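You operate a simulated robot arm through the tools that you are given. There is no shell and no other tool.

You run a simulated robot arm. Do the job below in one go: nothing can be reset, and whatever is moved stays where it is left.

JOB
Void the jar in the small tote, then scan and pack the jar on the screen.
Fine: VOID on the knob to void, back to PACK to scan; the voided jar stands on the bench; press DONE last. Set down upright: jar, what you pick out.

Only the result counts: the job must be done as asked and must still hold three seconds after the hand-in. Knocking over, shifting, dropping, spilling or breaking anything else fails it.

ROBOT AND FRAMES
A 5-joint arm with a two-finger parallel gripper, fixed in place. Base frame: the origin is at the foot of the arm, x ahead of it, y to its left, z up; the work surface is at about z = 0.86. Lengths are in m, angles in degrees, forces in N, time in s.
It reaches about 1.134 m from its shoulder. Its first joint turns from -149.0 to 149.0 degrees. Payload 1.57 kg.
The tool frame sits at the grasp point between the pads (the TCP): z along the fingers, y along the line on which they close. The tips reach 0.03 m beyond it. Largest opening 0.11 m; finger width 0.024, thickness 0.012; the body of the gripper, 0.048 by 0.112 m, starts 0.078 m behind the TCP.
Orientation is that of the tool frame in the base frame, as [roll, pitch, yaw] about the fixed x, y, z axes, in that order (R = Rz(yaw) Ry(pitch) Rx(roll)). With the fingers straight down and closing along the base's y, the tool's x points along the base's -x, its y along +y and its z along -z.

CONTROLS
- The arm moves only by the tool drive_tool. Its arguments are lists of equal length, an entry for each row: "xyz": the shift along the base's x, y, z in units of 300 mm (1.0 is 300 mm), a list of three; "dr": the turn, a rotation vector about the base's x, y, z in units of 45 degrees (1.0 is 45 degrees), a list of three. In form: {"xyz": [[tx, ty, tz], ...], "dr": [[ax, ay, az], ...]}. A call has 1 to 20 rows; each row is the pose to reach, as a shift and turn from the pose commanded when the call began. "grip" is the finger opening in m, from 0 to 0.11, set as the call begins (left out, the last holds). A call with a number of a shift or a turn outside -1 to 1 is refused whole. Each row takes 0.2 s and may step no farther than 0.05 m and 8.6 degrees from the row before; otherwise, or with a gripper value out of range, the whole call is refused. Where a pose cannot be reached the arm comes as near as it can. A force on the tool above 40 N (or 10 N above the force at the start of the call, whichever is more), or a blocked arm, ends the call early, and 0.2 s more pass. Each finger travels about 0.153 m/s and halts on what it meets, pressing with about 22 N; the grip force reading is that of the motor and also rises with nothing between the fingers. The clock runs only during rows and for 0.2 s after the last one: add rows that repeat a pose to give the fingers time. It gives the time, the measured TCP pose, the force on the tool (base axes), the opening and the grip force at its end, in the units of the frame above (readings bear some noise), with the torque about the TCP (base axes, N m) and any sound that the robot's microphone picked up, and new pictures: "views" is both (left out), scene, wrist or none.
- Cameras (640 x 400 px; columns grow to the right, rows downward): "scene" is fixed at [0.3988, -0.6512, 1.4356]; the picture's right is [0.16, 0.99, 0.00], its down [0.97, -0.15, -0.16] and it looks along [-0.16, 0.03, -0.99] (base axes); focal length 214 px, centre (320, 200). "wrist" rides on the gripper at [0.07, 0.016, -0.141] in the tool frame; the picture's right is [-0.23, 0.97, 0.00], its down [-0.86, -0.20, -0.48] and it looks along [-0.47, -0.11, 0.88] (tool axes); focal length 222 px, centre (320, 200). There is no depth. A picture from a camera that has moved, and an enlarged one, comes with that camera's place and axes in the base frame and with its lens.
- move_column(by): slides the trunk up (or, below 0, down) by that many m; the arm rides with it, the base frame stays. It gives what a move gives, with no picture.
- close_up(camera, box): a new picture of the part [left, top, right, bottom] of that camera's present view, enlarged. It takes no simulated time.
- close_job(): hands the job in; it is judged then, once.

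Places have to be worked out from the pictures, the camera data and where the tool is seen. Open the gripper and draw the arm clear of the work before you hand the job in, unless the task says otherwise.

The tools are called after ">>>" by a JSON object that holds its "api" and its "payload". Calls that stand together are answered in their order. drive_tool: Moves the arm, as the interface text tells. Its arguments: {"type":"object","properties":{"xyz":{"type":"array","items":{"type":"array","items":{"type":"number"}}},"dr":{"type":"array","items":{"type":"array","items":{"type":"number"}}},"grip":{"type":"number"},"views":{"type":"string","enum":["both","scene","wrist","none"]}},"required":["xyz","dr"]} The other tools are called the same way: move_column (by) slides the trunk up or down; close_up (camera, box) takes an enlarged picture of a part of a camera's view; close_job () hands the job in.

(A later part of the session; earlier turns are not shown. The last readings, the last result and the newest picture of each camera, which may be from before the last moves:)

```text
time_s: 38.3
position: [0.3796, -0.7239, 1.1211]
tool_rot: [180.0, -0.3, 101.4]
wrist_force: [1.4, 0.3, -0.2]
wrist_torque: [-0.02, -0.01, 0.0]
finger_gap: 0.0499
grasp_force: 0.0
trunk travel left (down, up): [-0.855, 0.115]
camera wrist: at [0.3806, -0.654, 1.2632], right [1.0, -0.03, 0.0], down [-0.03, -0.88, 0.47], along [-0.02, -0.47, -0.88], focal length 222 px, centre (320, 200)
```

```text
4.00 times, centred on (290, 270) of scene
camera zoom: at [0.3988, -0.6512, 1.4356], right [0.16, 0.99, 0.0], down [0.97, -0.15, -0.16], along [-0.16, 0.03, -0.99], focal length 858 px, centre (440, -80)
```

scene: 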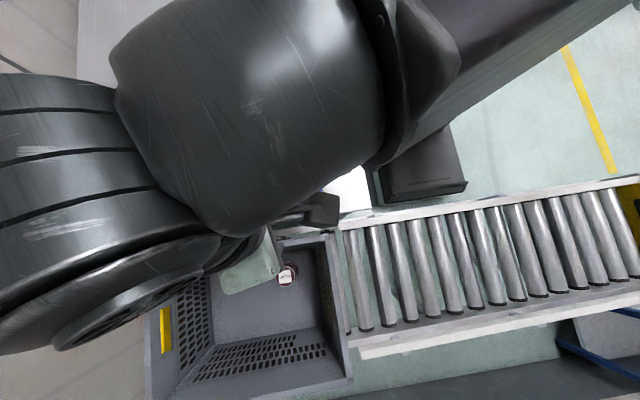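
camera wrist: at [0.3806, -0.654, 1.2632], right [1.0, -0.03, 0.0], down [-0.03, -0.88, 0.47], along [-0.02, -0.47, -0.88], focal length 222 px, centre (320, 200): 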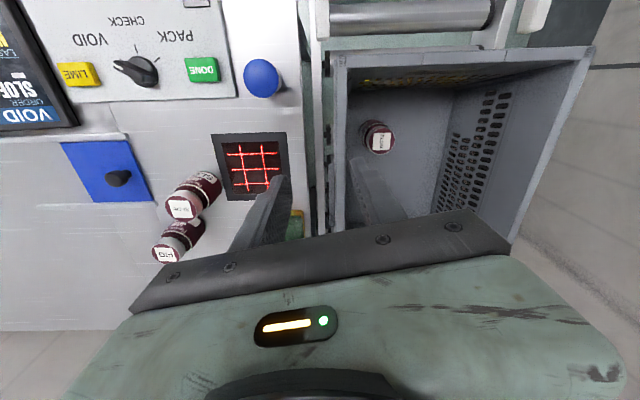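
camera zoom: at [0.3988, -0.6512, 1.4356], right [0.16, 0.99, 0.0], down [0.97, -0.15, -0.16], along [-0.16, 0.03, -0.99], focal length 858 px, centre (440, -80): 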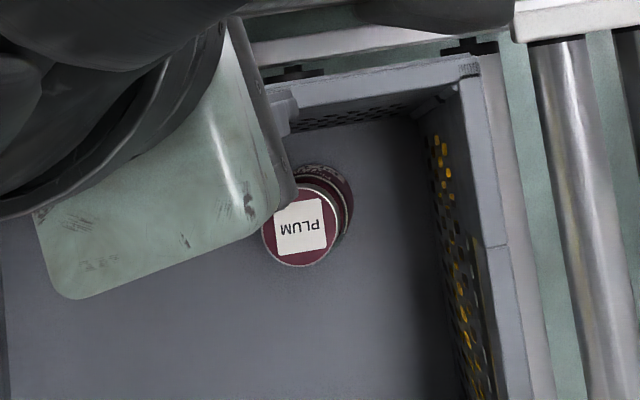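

Tote walls: near wall inner face x≈0.415–0.433, so about 1 cm clearance for fingers and body at this yaw. I move above the jar, slightly biased +x, with the fingers opened to 76 mm.

>>> {"api": "drive_tool", "payload": {"xyz": [[0.12, -0.03, 0], [0.24, -0.06, 0], [0.365, -0.097, 0], [0.365, -0.097, 0], [0.365, -0.097, 0]], "dr": [[0, 0, 0], [0, 0, 0], [0, 0, 0], [0, 0, 0], [0, 0, 0]], "grip": 0.076, "views": "none"}}

>>> {"api": "move_column", "payload": {"by": -0.15}}

>>> {"api": "close_up", "payload": {"camera": "wrist", "box": [160, 20, 480, 240]}}

>>> {"api": "close_up", "payload": {"camera": "scene", "box": [0, 0, 640, 400]}}

```text
time_s: 39.5
position: [0.4896, -0.7535, 1.1224]
tool_rot: [-179.9, -0.3, 101.3]
wrist_force: [-0.8, -0.2, 0.0]
wrist_torque: [0.03, -0.03, -0.01]
finger_gap: 0.0761
grasp_force: 0.0
trunk travel left (down, up): [-0.855, 0.115]
```

```text
time_s: 41.2
position: [0.4887, -0.752, 0.9713]
tool_rot: [-179.8, -0.3, 101.5]
wrist_force: [-0.3, 0.9, 1.2]
wrist_torque: [-0.01, 0.03, 0.01]
finger_gap: 0.0757
grasp_force: 0.2
trunk travel left (down, up): [-0.705, 0.265]
```

```text
1.82 times, centred on (320, 130) of wrist
camera zoom: at [0.4898, -0.6818, 1.1132], right [1.0, -0.03, 0.0], down [-0.02, -0.88, 0.47], along [-0.02, -0.47, -0.88], focal length 404 px, centre (320, 327)
```

zoom: 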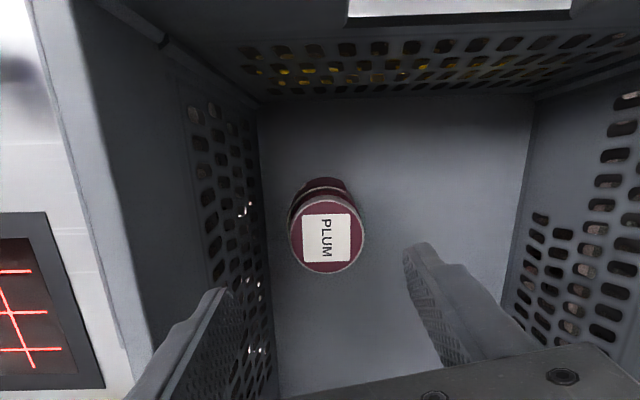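

```text
1.00 times, centred on (320, 200) of scene (not enlarged: the box is as wide or as high as the picture)
camera zoom: at [0.3988, -0.6512, 1.4356], right [0.16, 0.99, 0.0], down [0.97, -0.15, -0.16], along [-0.16, 0.03, -0.99], focal length 214 px, centre (320, 200)
```

zoom: 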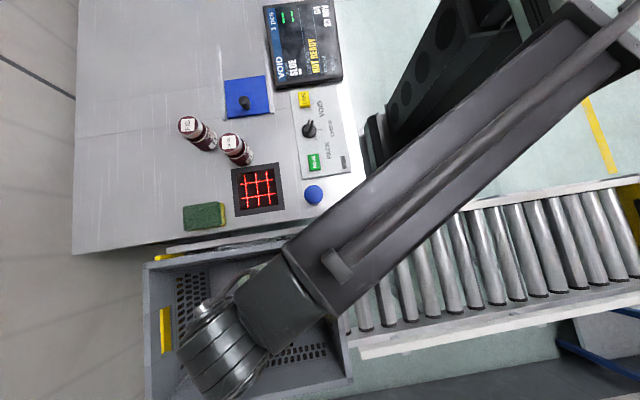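

PLUM's lid is centred at (0.490,-0.752), directly below the tool. I lower to grip height (TCP z≈0.834).

>>> {"api": "move_column", "payload": {"by": -0.137}}

>>> {"api": "close_up", "payload": {"camera": "wrist", "box": [160, 20, 480, 240]}}

```text
time_s: 42.9
position: [0.4887, -0.7532, 0.835]
tool_rot: [-179.9, -0.2, 101.4]
wrist_force: [-0.2, 0.4, 0.4]
wrist_torque: [0.0, 0.02, -0.01]
finger_gap: 0.0759
grasp_force: 0.1
trunk travel left (down, up): [-0.568, 0.402]
```

```text
1.82 times, centred on (320, 130) of wrist
camera zoom: at [0.4898, -0.6817, 0.9762], right [1.0, -0.03, 0.0], down [-0.02, -0.88, 0.47], along [-0.02, -0.47, -0.88], focal length 404 px, centre (320, 327)
```

zoom: 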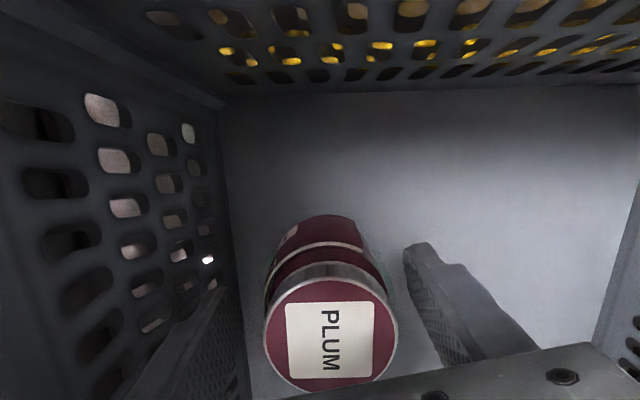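

Jar is between the fingers, lid at about z≈0.85; I lower 12 mm more for a firmer hold on the body, then close.

>>> {"api": "move_column", "payload": {"by": -0.012}}

>>> {"api": "drive_tool", "payload": {"xyz": [[0, 0, 0], [0, 0, 0], [0, 0, 0], [0, 0, 0]], "dr": [[0, 0, 0], [0, 0, 0], [0, 0, 0], [0, 0, 0]], "grip": 0.0, "views": "wrist"}}

```text
time_s: 43.5
position: [0.4883, -0.7527, 0.8246]
tool_rot: [-179.9, -0.4, 101.5]
wrist_force: [-0.6, 0.7, 0.2]
wrist_torque: [-0.01, 0.0, -0.01]
finger_gap: 0.0761
grasp_force: 0.2
trunk travel left (down, up): [-0.556, 0.414]
```

```text
time_s: 44.5
position: [0.4886, -0.7523, 0.8224]
tool_rot: [-180.0, -0.2, 101.5]
wrist_force: [-0.5, 0.9, -0.5]
wrist_torque: [0.03, 0.09, 0.01]
finger_gap: 0.0591
grasp_force: 21.5
trunk travel left (down, up): [-0.556, 0.414]
camera wrist: at [0.4899, -0.6817, 0.9642], right [1.0, -0.03, 0.0], down [-0.02, -0.88, 0.47], along [-0.02, -0.47, -0.88], focal length 222 px, centre (320, 200)
```

wrist: 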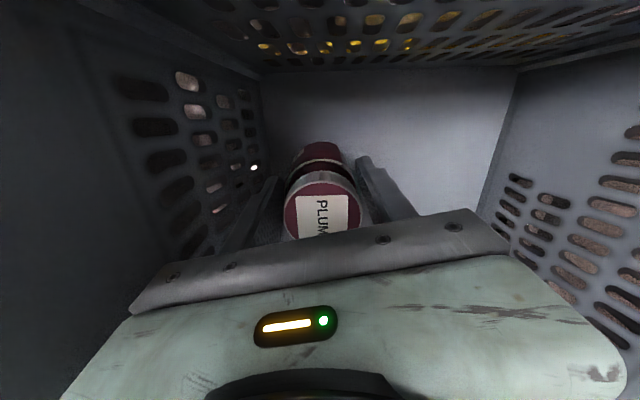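

PLUM is held (gap 59 mm). I lift it clear of the tote.

>>> {"api": "move_column", "payload": {"by": 0.28}}

>>> {"api": "close_up", "payload": {"camera": "wrist", "box": [160, 20, 480, 240]}}

>>> {"api": "close_up", "payload": {"camera": "scene", "box": [0, 0, 640, 400]}}

```text
time_s: 47.3
position: [0.4883, -0.7521, 1.1027]
tool_rot: [-179.9, -0.3, 101.5]
wrist_force: [-0.1, 0.2, -3.6]
wrist_torque: [0.07, 0.02, 0.0]
finger_gap: 0.0592
grasp_force: 22.5
trunk travel left (down, up): [-0.836, 0.134]
```

```text
1.82 times, centred on (320, 130) of wrist
camera zoom: at [0.4901, -0.6821, 1.2438], right [1.0, -0.03, 0.0], down [-0.02, -0.88, 0.47], along [-0.02, -0.47, -0.88], focal length 404 px, centre (320, 327)
```

zoom: 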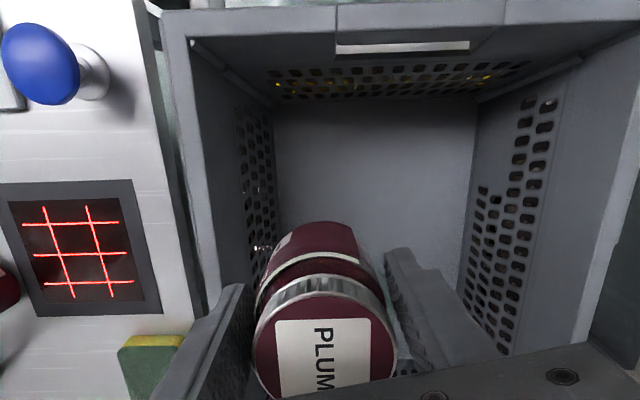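

```text
1.00 times, centred on (320, 200) of scene (not enlarged: the box is as wide or as high as the picture)
camera zoom: at [0.3988, -0.6512, 1.4356], right [0.16, 0.99, 0.0], down [0.97, -0.15, -0.16], along [-0.16, 0.03, -0.99], focal length 214 px, centre (320, 200)
```

zoom: 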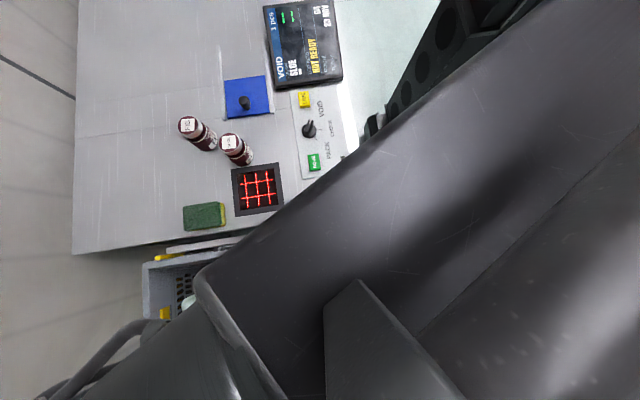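

PLUM hangs securely (3.6 N). The scanner is at ≈(0.249,-0.796); I carry the jar there at this height while spinning so that its code side (az ≈265° now) will face the base, ready to tilt downward.

>>> {"api": "drive_tool", "payload": {"xyz": [[-0.1, -0.019, 0], [-0.2, -0.038, 0], [-0.3, -0.057, 0], [-0.4, -0.075, 0], [-0.5, -0.094, 0], [-0.6, -0.113, 0], [-0.7, -0.132, 0], [-0.797, -0.15, 0], [-0.797, -0.15, 0]], "dr": [[0, 0, -0.12], [0, 0, -0.24], [0, 0, -0.36], [0, 0, -0.48], [0, 0, -0.6], [0, 0, -0.72], [0, 0, -0.84], [0, 0, -0.96], [0, 0, -0.96]], "views": "none"}}

>>> {"api": "drive_tool", "payload": {"xyz": [[0, 0, 0], [0, 0, 0], [0, 0, 0], [0, 0, 0], [0, 0, 0], [0, 0, 0], [0, 0, 0]], "dr": [[0, 0, -0.14], [0, 0, -0.28], [0, 0, -0.42], [0, 0, -0.56], [0, 0, -0.7], [0, 0, -0.84], [0, 0, -0.98]], "views": "both"}}

```text
time_s: 49.3
position: [0.2487, -0.7992, 1.103]
tool_rot: [-179.9, -0.4, 58.2]
wrist_force: [-1.1, 0.4, -3.7]
wrist_torque: [0.02, -0.03, 0.04]
finger_gap: 0.0591
grasp_force: 22.2
trunk travel left (down, up): [-0.836, 0.134]
```

```text
time_s: 50.9
position: [0.2492, -0.7977, 1.1019]
tool_rot: [-179.9, -0.2, 13.9]
wrist_force: [0.9, -0.5, -4.2]
wrist_torque: [0.02, -0.03, 0.03]
finger_gap: 0.059
grasp_force: 21.7
trunk travel left (down, up): [-0.836, 0.134]
camera wrist: at [0.3188, -0.7975, 1.2439], right [0.02, -1.0, 0.0], down [-0.88, -0.02, 0.47], along [-0.47, 0.0, -0.88], focal length 222 px, centre (320, 200)
```

scene: 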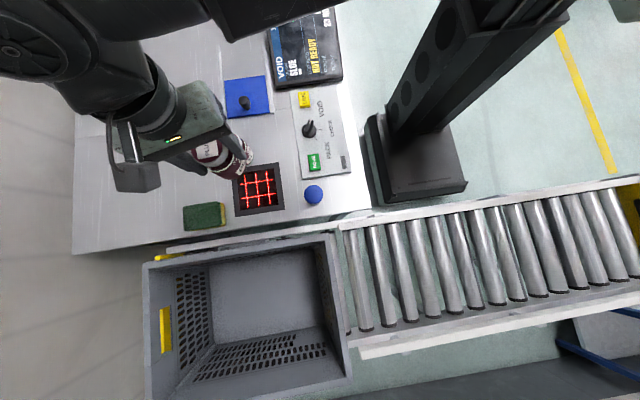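
wrist: 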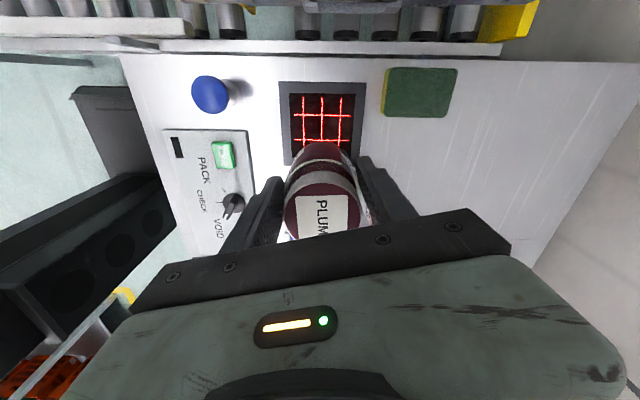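

Continue spinning toward yaw ≈ -56°.

>>> {"api": "drive_tool", "payload": {"xyz": [[0, 0, 0], [0, 0, 0], [0, 0, 0], [0, 0, 0], [0, 0, 0], [0, 0, 0], [0, 0, 0]], "dr": [[0, 0, -0.14], [0, 0, -0.28], [0, 0, -0.42], [0, 0, -0.56], [0, 0, -0.7], [0, 0, -0.84], [0, 0, -0.98]], "views": "none"}}

>>> {"api": "drive_tool", "payload": {"xyz": [[0, 0, 0], [0, 0, 0], [0, 0, 0], [0, 0, 0], [0, 0, 0]], "dr": [[0, 0, -0.14], [0, 0, -0.28], [0, 0, -0.42], [0, 0, -0.56], [0, 0, -0.58]], "views": "both"}}

>>> {"api": "close_up", "payload": {"camera": "scene", "box": [140, 80, 260, 200]}}

```text
time_s: 52.5
position: [0.2499, -0.7986, 1.1034]
tool_rot: [-179.9, -0.3, -30.2]
wrist_force: [0.1, -0.2, -3.1]
wrist_torque: [0.02, -0.04, -0.01]
finger_gap: 0.0591
grasp_force: 21.8
trunk travel left (down, up): [-0.836, 0.134]
```

```text
time_s: 53.7
position: [0.2495, -0.7979, 1.1036]
tool_rot: [-179.9, -0.4, -56.2]
wrist_force: [0.0, 0.7, -4.0]
wrist_torque: [-0.03, 0.0, 0.0]
finger_gap: 0.0593
grasp_force: 22.2
trunk travel left (down, up): [-0.836, 0.134]
camera wrist: at [0.2729, -0.8645, 1.2439], right [-0.94, -0.35, 0.0], down [-0.31, 0.82, 0.47], along [-0.17, 0.44, -0.88], focal length 222 px, centre (320, 200)
```

scene: 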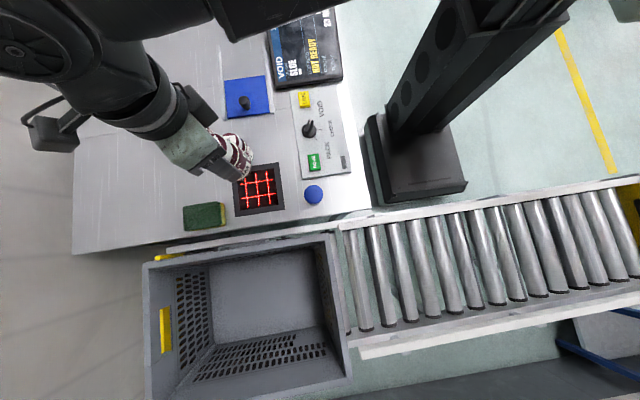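
wrist: 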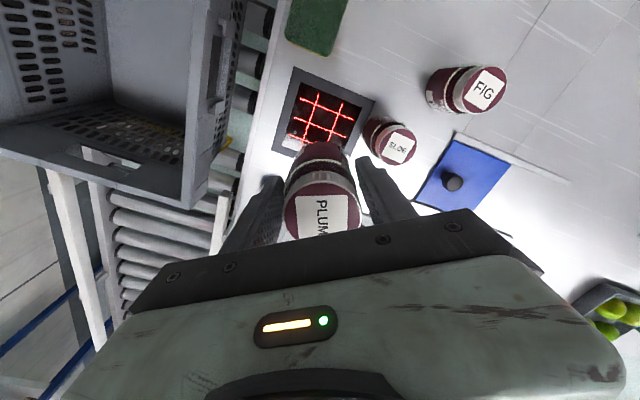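

```text
3.33 times, centred on (200, 140) of scene
camera zoom: at [0.3988, -0.6512, 1.4356], right [0.16, 0.99, 0.0], down [0.97, -0.15, -0.16], along [-0.16, 0.03, -0.99], focal length 715 px, centre (720, 400)
```

zoom: 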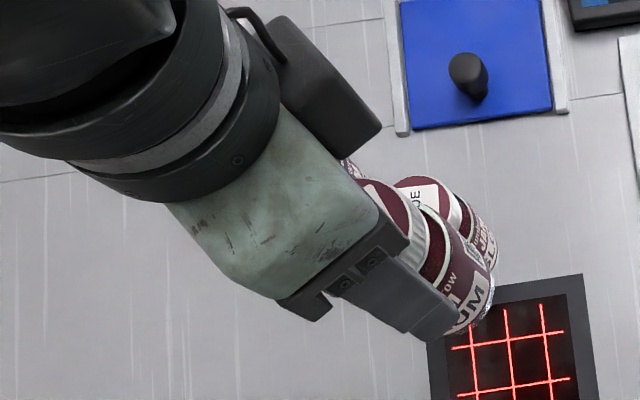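

Code side should now face inward. I start tilting outward 24° with the height change expected for a ≈0.24 m wrist length, to calibrate that length.

>>> {"api": "drive_tool", "payload": {"xyz": [[0, 0, 0.008], [0, 0, 0.031], [0, 0, 0.069], [0, 0, 0.069]], "dr": [[-0.17, -0.053, 0], [-0.339, -0.106, 0], [-0.509, -0.159, 0], [-0.509, -0.159, 0]], "views": "none"}}

```text
time_s: 54.7
position: [0.2508, -0.7995, 1.1235]
tool_rot: [172.8, -23.3, -54.5]
wrist_force: [0.3, 0.2, -3.4]
wrist_torque: [-0.02, 0.03, 0.01]
finger_gap: 0.0588
grasp_force: 22.0
trunk travel left (down, up): [-0.836, 0.134]
```

Reached exactly, so the wrist length ≈0.24 m is right. I continue the tilt to 60°.

>>> {"api": "drive_tool", "payload": {"xyz": [[0, 0, 0.052], [0, 0, 0.118], [0, 0, 0.196], [0, 0, 0.283], [0, 0, 0.331], [0, 0, 0.331]], "dr": [[-0.17, -0.053, 0], [-0.339, -0.106, 0], [-0.509, -0.159, 0], [-0.679, -0.212, 0], [-0.763, -0.239, 0], [-0.763, -0.239, 0]], "views": "both"}}

```text
time_s: 56.1
position: [0.2482, -0.7969, 1.2229]
tool_rot: [153.6, -56.5, -41.5]
wrist_force: [-0.1, -0.6, -3.9]
wrist_torque: [0.09, 0.03, 0.0]
finger_gap: 0.0591
grasp_force: 22.0
trunk travel left (down, up): [-0.836, 0.134]
camera wrist: at [0.2244, -0.7121, 1.3546], right [-0.94, -0.33, 0.05], down [-0.31, 0.79, -0.53], along [0.13, -0.51, -0.85], focal length 222 px, centre (320, 200)
```

scene: 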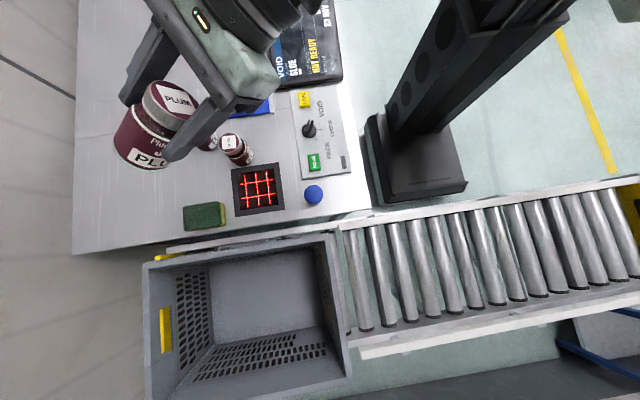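
wrist: 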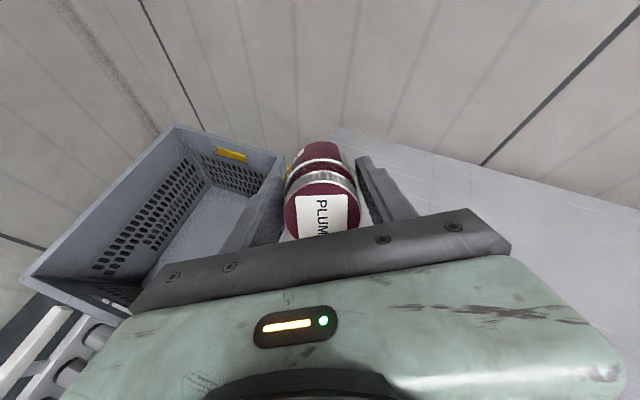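

The label front faces sideways and the code side faces down. I continue to an 80° tilt while pulling in 30 mm so the label ends above the scanner.

>>> {"api": "drive_tool", "payload": {"xyz": [[-0.012, 0.038, 0.1], [-0.022, 0.07, 0.206], [-0.03, 0.095, 0.261], [-0.03, 0.095, 0.261]], "dr": [[-0.17, -0.053, 0], [-0.339, -0.106, 0], [-0.424, -0.133, 0], [-0.424, -0.133, 0]], "views": "none"}}

>>> {"api": "move_column", "payload": {"by": -0.22}}

>>> {"api": "close_up", "payload": {"camera": "scene", "box": [0, 0, 640, 400]}}

```text
time_s: 57.1
position: [0.239, -0.7677, 1.3016]
tool_rot: [120.8, -70.9, -11.9]
wrist_force: [-0.4, -0.4, -3.3]
wrist_torque: [0.12, 0.02, 0.01]
finger_gap: 0.059
grasp_force: 22.1
trunk travel left (down, up): [-0.836, 0.134]
```

```text
time_s: 59.4
position: [0.2398, -0.7669, 1.0808]
tool_rot: [121.1, -71.0, -12.0]
wrist_force: [0.5, 0.8, -3.7]
wrist_torque: [0.09, -0.01, -0.01]
finger_gap: 0.0589
grasp_force: 22.1
trunk travel left (down, up): [-0.616, 0.354]
```

```text
1.00 times, centred on (320, 200) of scene (not enlarged: the box is as wide or as high as the picture)
camera zoom: at [0.3988, -0.6512, 1.4356], right [0.16, 0.99, 0.0], down [0.97, -0.15, -0.16], along [-0.16, 0.03, -0.99], focal length 214 px, centre (320, 200)
```

zoom: 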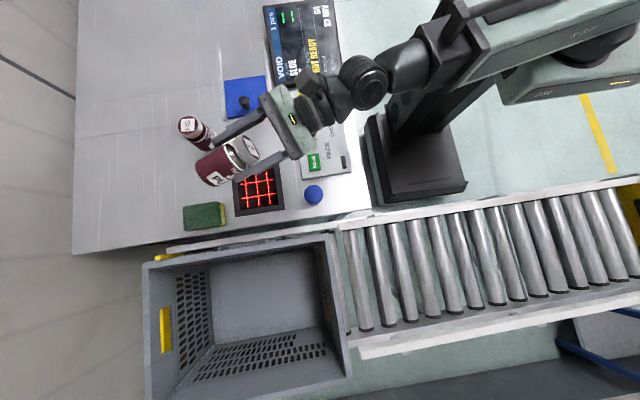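

No read yet at 22 cm above the window. I lower toward z≈1.0.

>>> {"api": "move_column", "payload": {"by": -0.07}}

>>> {"api": "close_up", "payload": {"camera": "scene", "box": [160, 0, 400, 220]}}

```text
time_s: 60.5
position: [0.2408, -0.7673, 1.011]
tool_rot: [121.1, -70.9, -11.9]
wrist_force: [-0.3, -0.1, -3.4]
wrist_torque: [0.07, 0.02, -0.01]
finger_gap: 0.0593
grasp_force: 22.1
trunk travel left (down, up): [-0.546, 0.424]
```

```text
1.82 times, centred on (280, 110) of scene
camera zoom: at [0.3988, -0.6512, 1.4356], right [0.16, 0.99, 0.0], down [0.97, -0.15, -0.16], along [-0.16, 0.03, -0.99], focal length 390 px, centre (393, 364)
```

zoom: 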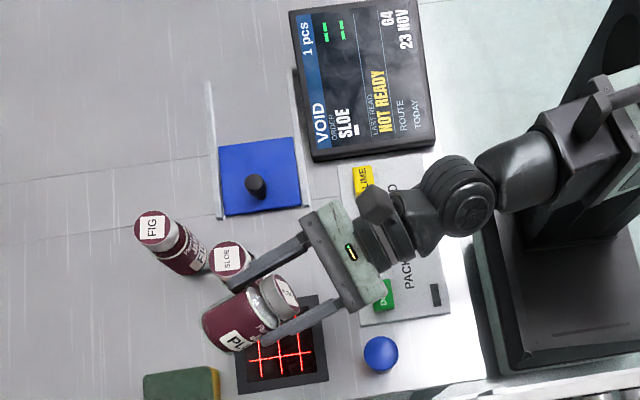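

No read at ~11 cm. SLOE has ≈2 cm lateral clearance from the nearer finger, so I can lower another 4 cm.

>>> {"api": "move_column", "payload": {"by": -0.04}}

>>> {"api": "close_up", "payload": {"camera": "scene", "box": [160, 0, 400, 220]}}

```text
time_s: 61.3
position: [0.2402, -0.7674, 0.9709]
tool_rot: [121.1, -70.9, -12.0]
wrist_force: [-0.2, 0.4, -4.5]
wrist_torque: [0.08, 0.03, 0.04]
finger_gap: 0.0591
grasp_force: 21.9
trunk travel left (down, up): [-0.506, 0.464]
```

```text
1.82 times, centred on (280, 110) of scene
camera zoom: at [0.3988, -0.6512, 1.4356], right [0.16, 0.99, 0.0], down [0.97, -0.15, -0.16], along [-0.16, 0.03, -0.99], focal length 390 px, centre (393, 364)
```

zoom: 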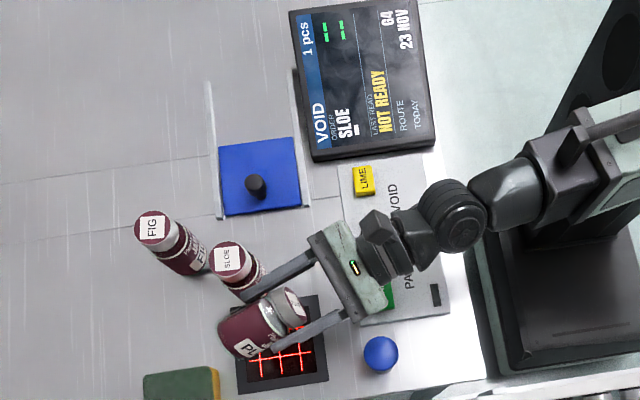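

Still no read. I inspect the screen and the small panel lamp more closely for hints about why.

>>> {"api": "close_up", "payload": {"camera": "scene", "box": [260, 0, 350, 90]}}

>>> {"api": "close_up", "payload": {"camera": "scene", "box": [210, 120, 290, 220]}}

>>> {"api": "close_up", "payload": {"camera": "wrist", "box": [0, 0, 640, 400]}}

```text
4.44 times, centred on (305, 45) of scene
camera zoom: at [0.3988, -0.6512, 1.4356], right [0.16, 0.99, 0.0], down [0.97, -0.15, -0.16], along [-0.16, 0.03, -0.99], focal length 953 px, centre (387, 889)
```

zoom: 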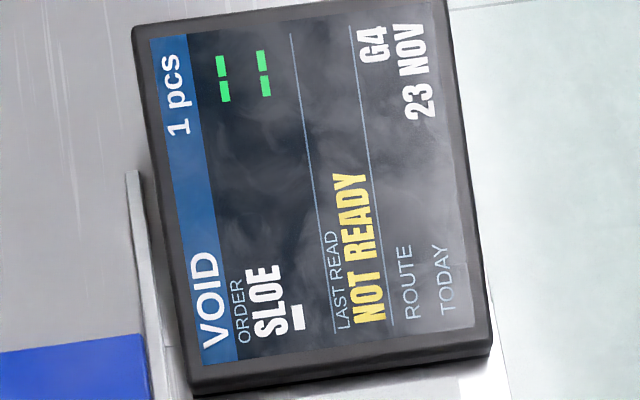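

```text
4.00 times, centred on (250, 170) of scene
camera zoom: at [0.3988, -0.6512, 1.4356], right [0.16, 0.99, 0.0], down [0.97, -0.15, -0.16], along [-0.16, 0.03, -0.99], focal length 858 px, centre (600, 320)
```

zoom: 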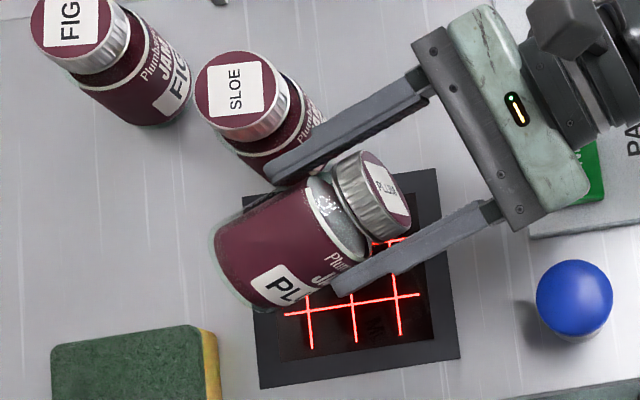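

```text
1.00 times, centred on (320, 200) of wrist (not enlarged: the box is as wide or as high as the picture)
camera zoom: at [0.2048, -0.6448, 1.0644], right [-0.95, -0.31, 0.06], down [-0.24, 0.57, -0.78], along [0.21, -0.76, -0.62], focal length 222 px, centre (320, 200)
```

zoom: 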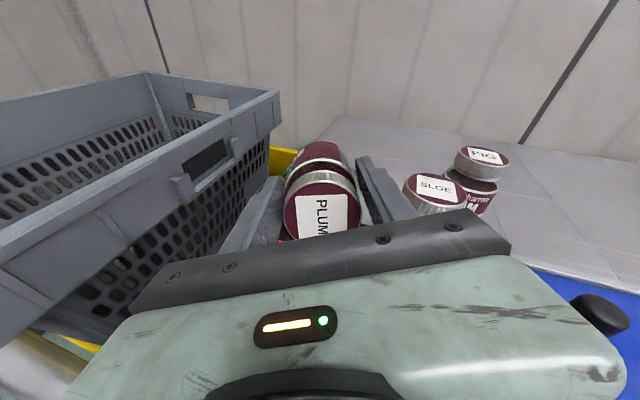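

Jar code side is down over the window, 7 cm up, still unread. There is lateral room, so I lower another 25 mm.

>>> {"api": "move_column", "payload": {"by": -0.025}}

>>> {"api": "close_up", "payload": {"camera": "scene", "box": [160, 0, 400, 220]}}

```text
time_s: 62.0
position: [0.2412, -0.7668, 0.9455]
tool_rot: [121.1, -71.0, -12.0]
wrist_force: [0.0, -0.5, -3.7]
wrist_torque: [0.09, 0.06, 0.01]
finger_gap: 0.0592
grasp_force: 22.2
trunk travel left (down, up): [-0.481, 0.489]
```

```text
1.82 times, centred on (280, 110) of scene
camera zoom: at [0.3988, -0.6512, 1.4356], right [0.16, 0.99, 0.0], down [0.97, -0.15, -0.16], along [-0.16, 0.03, -0.99], focal length 390 px, centre (393, 364)
```

zoom: 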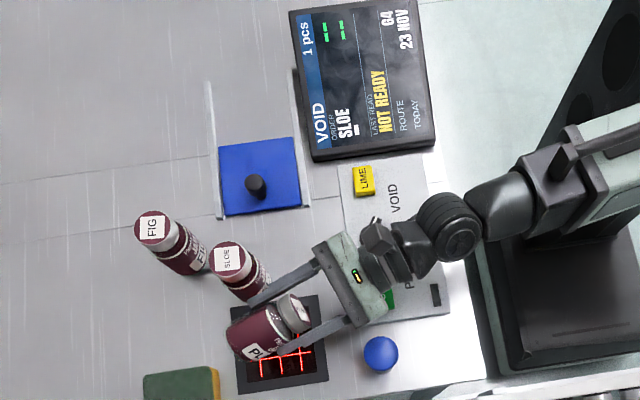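

Still nothing; I rock the jar about its axis by -24° to see whether the code needs a different angle.

>>> {"api": "drive_tool", "payload": {"xyz": [[0, 0, 0], [0, 0, 0], [0, 0, 0], [0, 0, 0]], "dr": [[-0.052, 0.167, 0.031], [-0.104, 0.334, 0.062], [-0.156, 0.501, 0.093], [-0.156, 0.501, 0.093]], "views": "both"}}

>>> {"api": "close_up", "payload": {"camera": "scene", "box": [160, 0, 400, 220]}}

```text
time_s: 63.0
position: [0.2404, -0.7686, 0.9453]
tool_rot: [104.9, -48.5, 6.5]
wrist_force: [-0.3, 0.3, -3.5]
wrist_torque: [0.04, 0.04, -0.01]
finger_gap: 0.0591
grasp_force: 22.6
trunk travel left (down, up): [-0.481, 0.489]
camera wrist: at [0.2317, -0.6356, 1.0314], right [-0.82, -0.34, 0.45], down [-0.57, 0.45, -0.69], along [0.03, -0.82, -0.57], focal length 222 px, centre (320, 200)
```

scene: 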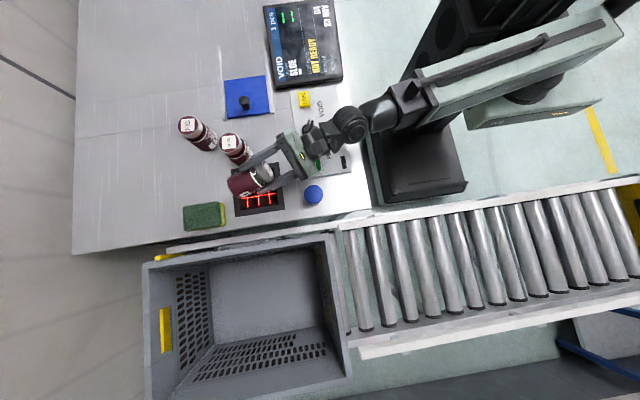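
wrist: 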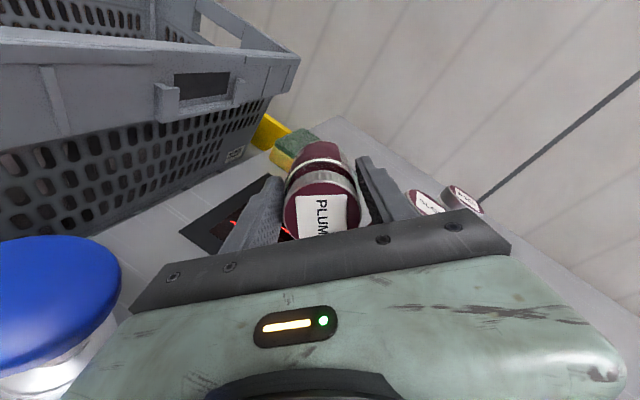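

```text
1.82 times, centred on (280, 110) of scene
camera zoom: at [0.3988, -0.6512, 1.4356], right [0.16, 0.99, 0.0], down [0.97, -0.15, -0.16], along [-0.16, 0.03, -0.99], focal length 390 px, centre (393, 364)
```

zoom: 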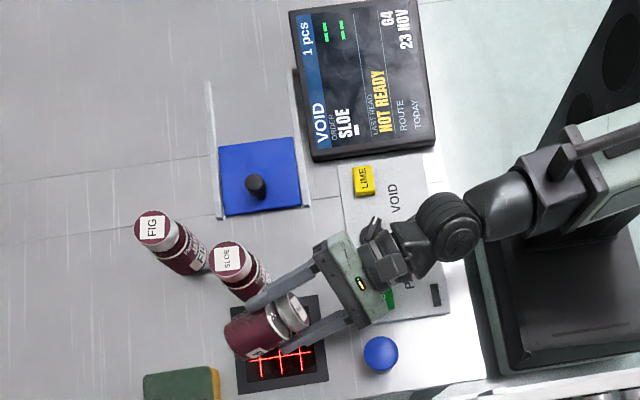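

No read that way. I rock back and a little past to the other side.

>>> {"api": "drive_tool", "payload": {"xyz": [[0, 0, 0], [0, 0, 0], [0, 0, 0], [0, 0, 0], [0, 0, 0], [0, 0, 0]], "dr": [[0.052, -0.167, -0.031], [0.104, -0.334, -0.062], [0.156, -0.501, -0.093], [0.208, -0.668, -0.124], [0.25, -0.8, -0.149], [0.25, -0.8, -0.149]], "views": "scene"}}

>>> {"api": "close_up", "payload": {"camera": "scene", "box": [160, 0, 400, 220]}}

```text
time_s: 64.4
position: [0.2402, -0.7674, 0.9464]
tool_rot: [167.8, -80.0, -60.0]
wrist_force: [0.2, -0.4, -3.4]
wrist_torque: [0.1, 0.02, -0.01]
finger_gap: 0.0591
grasp_force: 22.0
trunk travel left (down, up): [-0.481, 0.489]
```

scene: 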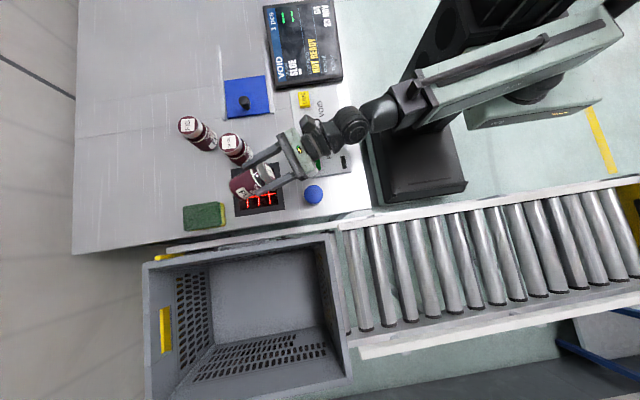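

```text
1.82 times, centred on (280, 110) of scene
camera zoom: at [0.3988, -0.6512, 1.4356], right [0.16, 0.99, 0.0], down [0.97, -0.15, -0.16], along [-0.16, 0.03, -0.99], focal length 390 px, centre (393, 364)
```

zoom: 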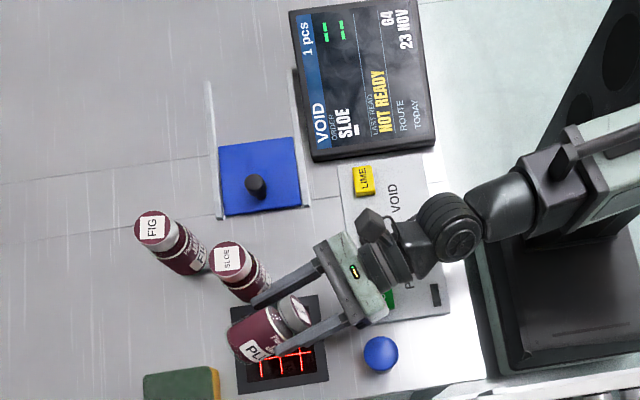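

Spin range allows this too, but no read. I lower another 20 mm (jar about 2 cm above the window) and hold.

>>> {"api": "move_column", "payload": {"by": -0.02}}

>>> {"api": "drive_tool", "payload": {"xyz": [[0, 0, 0], [0, 0, 0], [0, 0, 0], [0, 0, 0], [0, 0, 0]], "dr": [[-0.03, 0.1, 0.018], [-0.063, 0.2, 0.037], [-0.094, 0.3, 0.056], [-0.094, 0.3, 0.056], [-0.094, 0.3, 0.056]], "views": "scene"}}

>>> {"api": "close_up", "payload": {"camera": "scene", "box": [200, 110, 320, 220]}}

```text
time_s: 65.1
position: [0.2414, -0.7677, 0.9256]
tool_rot: [167.4, -79.9, -59.6]
wrist_force: [-0.1, 0.0, -3.0]
wrist_torque: [0.07, 0.01, 0.01]
finger_gap: 0.0592
grasp_force: 22.0
trunk travel left (down, up): [-0.461, 0.509]
```

```text
time_s: 66.3
position: [0.2398, -0.7669, 0.926]
tool_rot: [121.1, -70.8, -12.2]
wrist_force: [0.8, 0.5, -4.2]
wrist_torque: [0.07, 0.04, 0.02]
finger_gap: 0.0591
grasp_force: 22.4
trunk travel left (down, up): [-0.461, 0.509]
```

scene: 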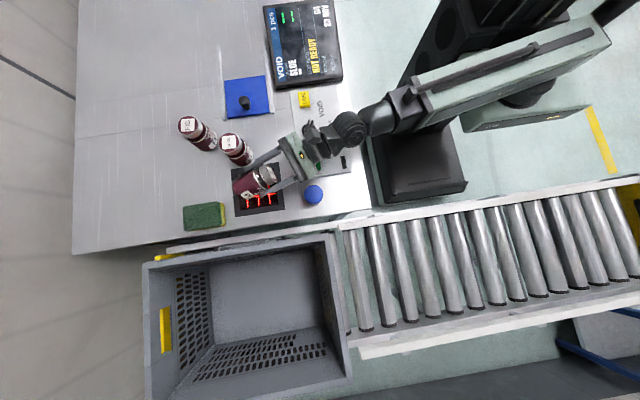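

```text
3.64 times, centred on (260, 165) of scene
camera zoom: at [0.3988, -0.6512, 1.4356], right [0.16, 0.99, 0.0], down [0.97, -0.15, -0.16], along [-0.16, 0.03, -0.99], focal length 780 px, centre (538, 327)
```

zoom: 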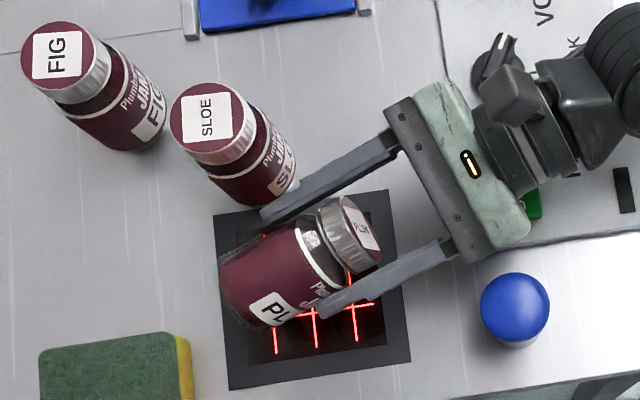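

Still unread at 2 cm with the code down, and the screen keeps "NOT READY", so the station itself seems to need something (likely the blue reset-type button). I'll stand PLUM on free bench first: raise, then untilt.

>>> {"api": "move_column", "payload": {"by": 0.36}}

>>> {"api": "drive_tool", "payload": {"xyz": [[0, 0, -0.108], [0, 0, -0.212], [0, 0, -0.308], [0, 0, -0.396], [0, 0, -0.474], [0, 0, -0.474]], "dr": [[0.17, 0.053, 0], [0.339, 0.106, 0], [0.509, 0.159, 0], [0.679, 0.212, 0], [0.848, 0.265, 0], [0.848, 0.265, 0]], "views": "none"}}

>>> {"api": "drive_tool", "payload": {"xyz": [[0, 0, -0.066], [0, 0, -0.118], [0, 0, -0.156], [0, 0, -0.179], [0, 0, -0.187], [0, 0, -0.187]], "dr": [[0.17, 0.053, 0], [0.339, 0.106, 0], [0.509, 0.159, 0], [0.679, 0.212, 0], [0.848, 0.265, 0], [0.848, 0.265, 0]], "views": "none"}}

```text
time_s: 69.8
position: [0.24, -0.7666, 1.2862]
tool_rot: [121.1, -70.8, -12.1]
wrist_force: [-0.5, -0.8, -3.5]
wrist_torque: [0.07, 0.01, 0.01]
finger_gap: 0.0592
grasp_force: 21.8
trunk travel left (down, up): [-0.821, 0.149]
```

```text
time_s: 71.2
position: [0.2415, -0.7665, 1.1442]
tool_rot: [166.7, -38.3, -51.3]
wrist_force: [-0.9, 0.1, -3.4]
wrist_torque: [0.01, -0.03, -0.04]
finger_gap: 0.0589
grasp_force: 21.7
trunk travel left (down, up): [-0.821, 0.149]
```

```text
time_s: 72.6
position: [0.2395, -0.767, 1.0871]
tool_rot: [-179.8, -0.1, -55.9]
wrist_force: [0.6, -0.8, -3.7]
wrist_torque: [-0.03, -0.02, -0.01]
finger_gap: 0.0592
grasp_force: 22.8
trunk travel left (down, up): [-0.821, 0.149]
```

Jar is upright again. I carry it over to free bench near (0.17,-1.03).

>>> {"api": "drive_tool", "payload": {"xyz": [[-0.039, -0.146, 0], [-0.078, -0.292, 0], [-0.117, -0.438, 0], [-0.155, -0.585, 0], [-0.194, -0.731, 0], [-0.233, -0.877, 0], [-0.233, -0.877, 0], [-0.233, -0.877, 0]], "dr": [[0, 0, 0], [0, 0, 0], [0, 0, 0], [0, 0, 0], [0, 0, 0], [0, 0, 0], [0, 0, 0], [0, 0, 0]]}}

>>> {"api": "close_up", "payload": {"camera": "scene", "box": [60, 60, 260, 260]}}

```text
time_s: 74.4
position: [0.1669, -0.8903, 1.0881]
tool_rot: [-179.8, -0.4, -55.9]
wrist_force: [0.4, 0.2, -4.5]
wrist_torque: [-0.02, 0.01, 0.0]
finger_gap: 0.0591
grasp_force: 21.7
out of reach, approached as far as the arm can: row 3, 4, 5, 6, 7, 8
trunk travel left (down, up): [-0.821, 0.149]
camera wrist: at [0.1905, -0.9563, 1.229], right [-0.93, -0.36, 0.0], down [-0.31, 0.82, 0.47], along [-0.17, 0.44, -0.88], focal length 222 px, centre (320, 200)
```

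scene: 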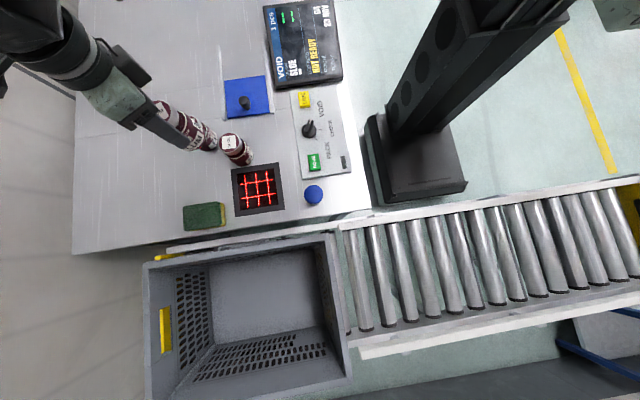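
wrist: 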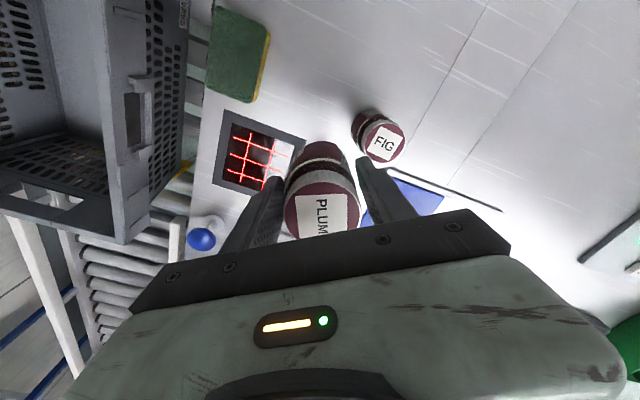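

```text
2.00 times, centred on (160, 160) of scene
camera zoom: at [0.3988, -0.6512, 1.4356], right [0.16, 0.99, 0.0], down [0.97, -0.15, -0.16], along [-0.16, 0.03, -0.99], focal length 429 px, centre (640, 280)
```

zoom: 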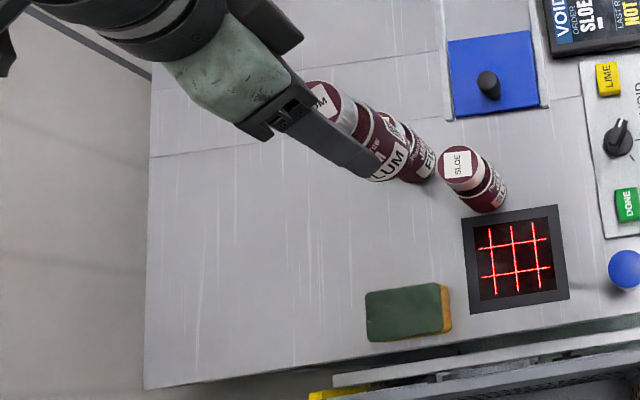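

With a vertical tool the reach ends at r≈0.905, so that far spot isn't reachable. Free bench inside reach is around (0.085,-0.745), between the blue plate, panel and SLOE; I carry PLUM there.

>>> {"api": "drive_tool", "payload": {"xyz": [[-0.06, 0.1, 0], [-0.12, 0.2, 0], [-0.18, 0.3, 0], [-0.23, 0.4, 0], [-0.273, 0.484, 0], [-0.273, 0.484, 0]], "dr": [[0, 0, 0], [0, 0, 0], [0, 0, 0], [0, 0, 0], [0, 0, 0], [0, 0, 0]]}}

>>> {"api": "close_up", "payload": {"camera": "wrist", "box": [160, 20, 480, 240]}}

```text
time_s: 75.8
position: [0.0786, -0.7462, 1.0884]
tool_rot: [-180.0, -0.4, -56.0]
wrist_force: [0.1, 0.9, -4.1]
wrist_torque: [-0.02, 0.0, 0.0]
finger_gap: 0.059
grasp_force: 21.7
out of reach, approached as far as the arm can: row 3, 4, 5, 6
trunk travel left (down, up): [-0.821, 0.149]
camera wrist: at [0.1027, -0.8133, 1.229], right [-0.93, -0.36, 0.0], down [-0.31, 0.82, 0.47], along [-0.17, 0.44, -0.88], focal length 222 px, centre (320, 200)
```

scene: 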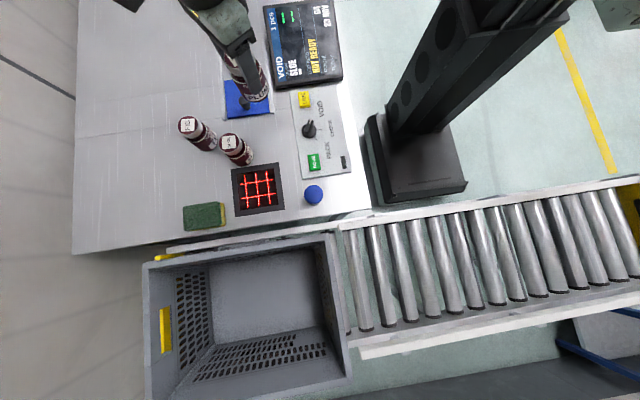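
wrist: 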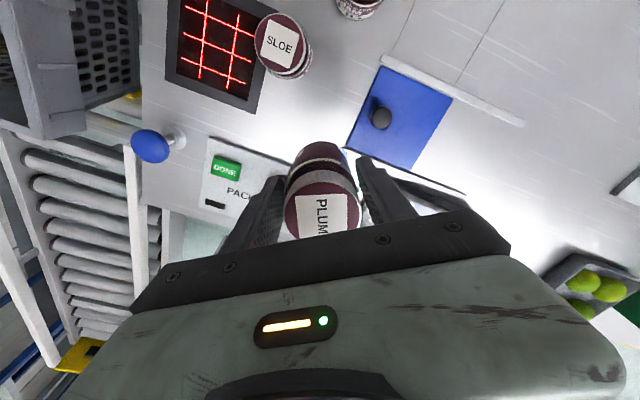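

```text
1.82 times, centred on (320, 130) of wrist
camera zoom: at [0.1027, -0.8133, 1.229], right [-0.93, -0.36, 0.0], down [-0.31, 0.82, 0.47], along [-0.17, 0.44, -0.88], focal length 404 px, centre (320, 327)
```

zoom: 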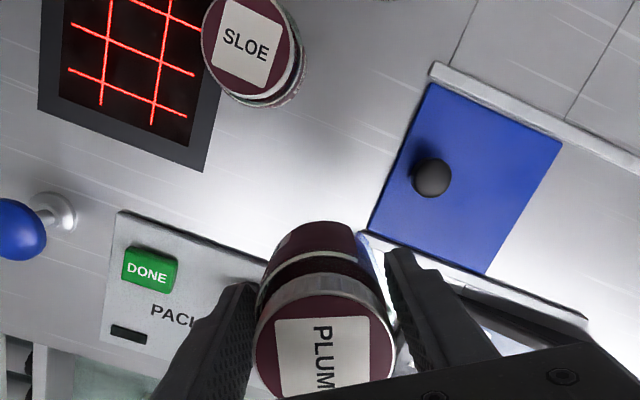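

Position reads (0.079,-0.746); the blue plate's edge is at x≈0.03 and the panel edge at y≈-0.678. I shift 13 mm +x for margin and start lowering.

>>> {"api": "drive_tool", "payload": {"xyz": [[0.045, -0.006, 0], [0.045, -0.006, 0]], "dr": [[0, 0, 0], [0, 0, 0]], "views": "none"}}

>>> {"api": "move_column", "payload": {"by": -0.145}}

>>> {"api": "close_up", "payload": {"camera": "scene", "box": [160, 0, 360, 200]}}

```text
time_s: 76.4
position: [0.0921, -0.7485, 1.0881]
tool_rot: [-179.8, -0.3, -56.0]
wrist_force: [0.4, -0.2, -3.3]
wrist_torque: [-0.06, -0.05, 0.0]
finger_gap: 0.059
grasp_force: 22.1
trunk travel left (down, up): [-0.821, 0.149]
```

```text
time_s: 78.1
position: [0.0922, -0.7479, 0.9432]
tool_rot: [-179.9, -0.2, -56.0]
wrist_force: [0.5, -0.2, -3.8]
wrist_torque: [0.0, -0.02, -0.03]
finger_gap: 0.0589
grasp_force: 22.1
trunk travel left (down, up): [-0.676, 0.294]
```

```text
2.00 times, centred on (260, 100) of scene
camera zoom: at [0.3988, -0.6512, 1.4356], right [0.16, 0.99, 0.0], down [0.97, -0.15, -0.16], along [-0.16, 0.03, -0.99], focal length 429 px, centre (440, 400)
```

zoom: 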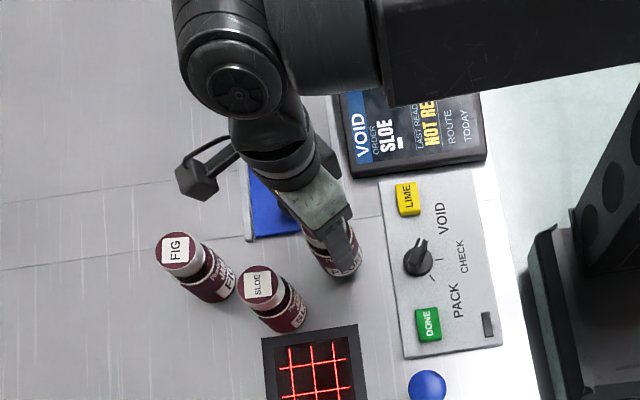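

No contact yet at 0.943; I lower in small steps to feel the bench.

>>> {"api": "move_column", "payload": {"by": -0.008}}

>>> {"api": "move_column", "payload": {"by": -0.004}}

```text
time_s: 78.7
position: [0.0909, -0.7464, 0.9374]
tool_rot: [-179.8, -0.3, -56.0]
wrist_force: [-2.4, 4.4, 14.8]
wrist_torque: [-0.03, 0.11, 0.0]
finger_gap: 0.0588
grasp_force: 22.0
trunk travel left (down, up): [-0.668, 0.302]
```

```text
time_s: 79.2
position: [0.0906, -0.7472, 0.9323]
tool_rot: [-179.9, -0.4, -56.0]
wrist_force: [-2.2, 1.7, 16.6]
wrist_torque: [-0.06, 0.2, -0.02]
finger_gap: 0.0587
grasp_force: 21.9
trunk travel left (down, up): [-0.664, 0.306]
```

The jar stands on the bench (contact force seen). I release it.

>>> {"api": "drive_tool", "payload": {"xyz": [[0, 0, 0], [0, 0, 0]], "dr": [[0, 0, 0], [0, 0, 0]], "grip": 0.078, "views": "wrist"}}

>>> {"api": "move_column", "payload": {"by": 0.12}}

>>> {"api": "close_up", "payload": {"camera": "wrist", "box": [160, 20, 480, 240]}}

```text
time_s: 79.8
position: [0.0915, -0.7494, 0.9318]
tool_rot: [-179.9, -0.4, -56.0]
wrist_force: [0.3, 0.0, -0.3]
wrist_torque: [0.04, 0.03, 0.04]
finger_gap: 0.0782
grasp_force: 0.1
trunk travel left (down, up): [-0.664, 0.306]
camera wrist: at [0.1159, -0.8148, 1.0722], right [-0.93, -0.36, 0.0], down [-0.31, 0.82, 0.47], along [-0.17, 0.44, -0.88], focal length 222 px, centre (320, 200)
```

wrist: 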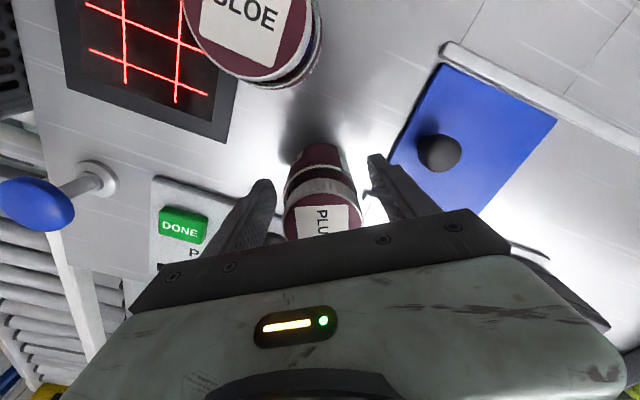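

```text
time_s: 81.3
position: [0.093, -0.7481, 1.0502]
tool_rot: [-179.9, -0.2, -56.0]
wrist_force: [0.7, -0.2, -0.4]
wrist_torque: [0.0, -0.01, 0.0]
finger_gap: 0.0782
grasp_force: 0.2
trunk travel left (down, up): [-0.784, 0.186]
```

```text
1.82 times, centred on (320, 130) of wrist
camera zoom: at [0.1159, -0.8149, 1.1921], right [-0.93, -0.36, 0.0], down [-0.31, 0.82, 0.47], along [-0.17, 0.44, -0.88], focal length 404 px, centre (320, 327)
```

zoom: 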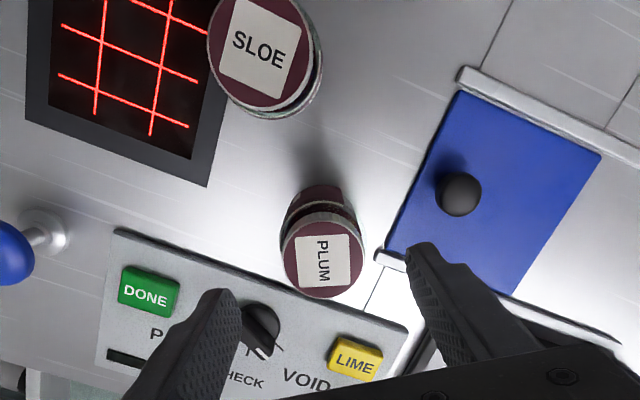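

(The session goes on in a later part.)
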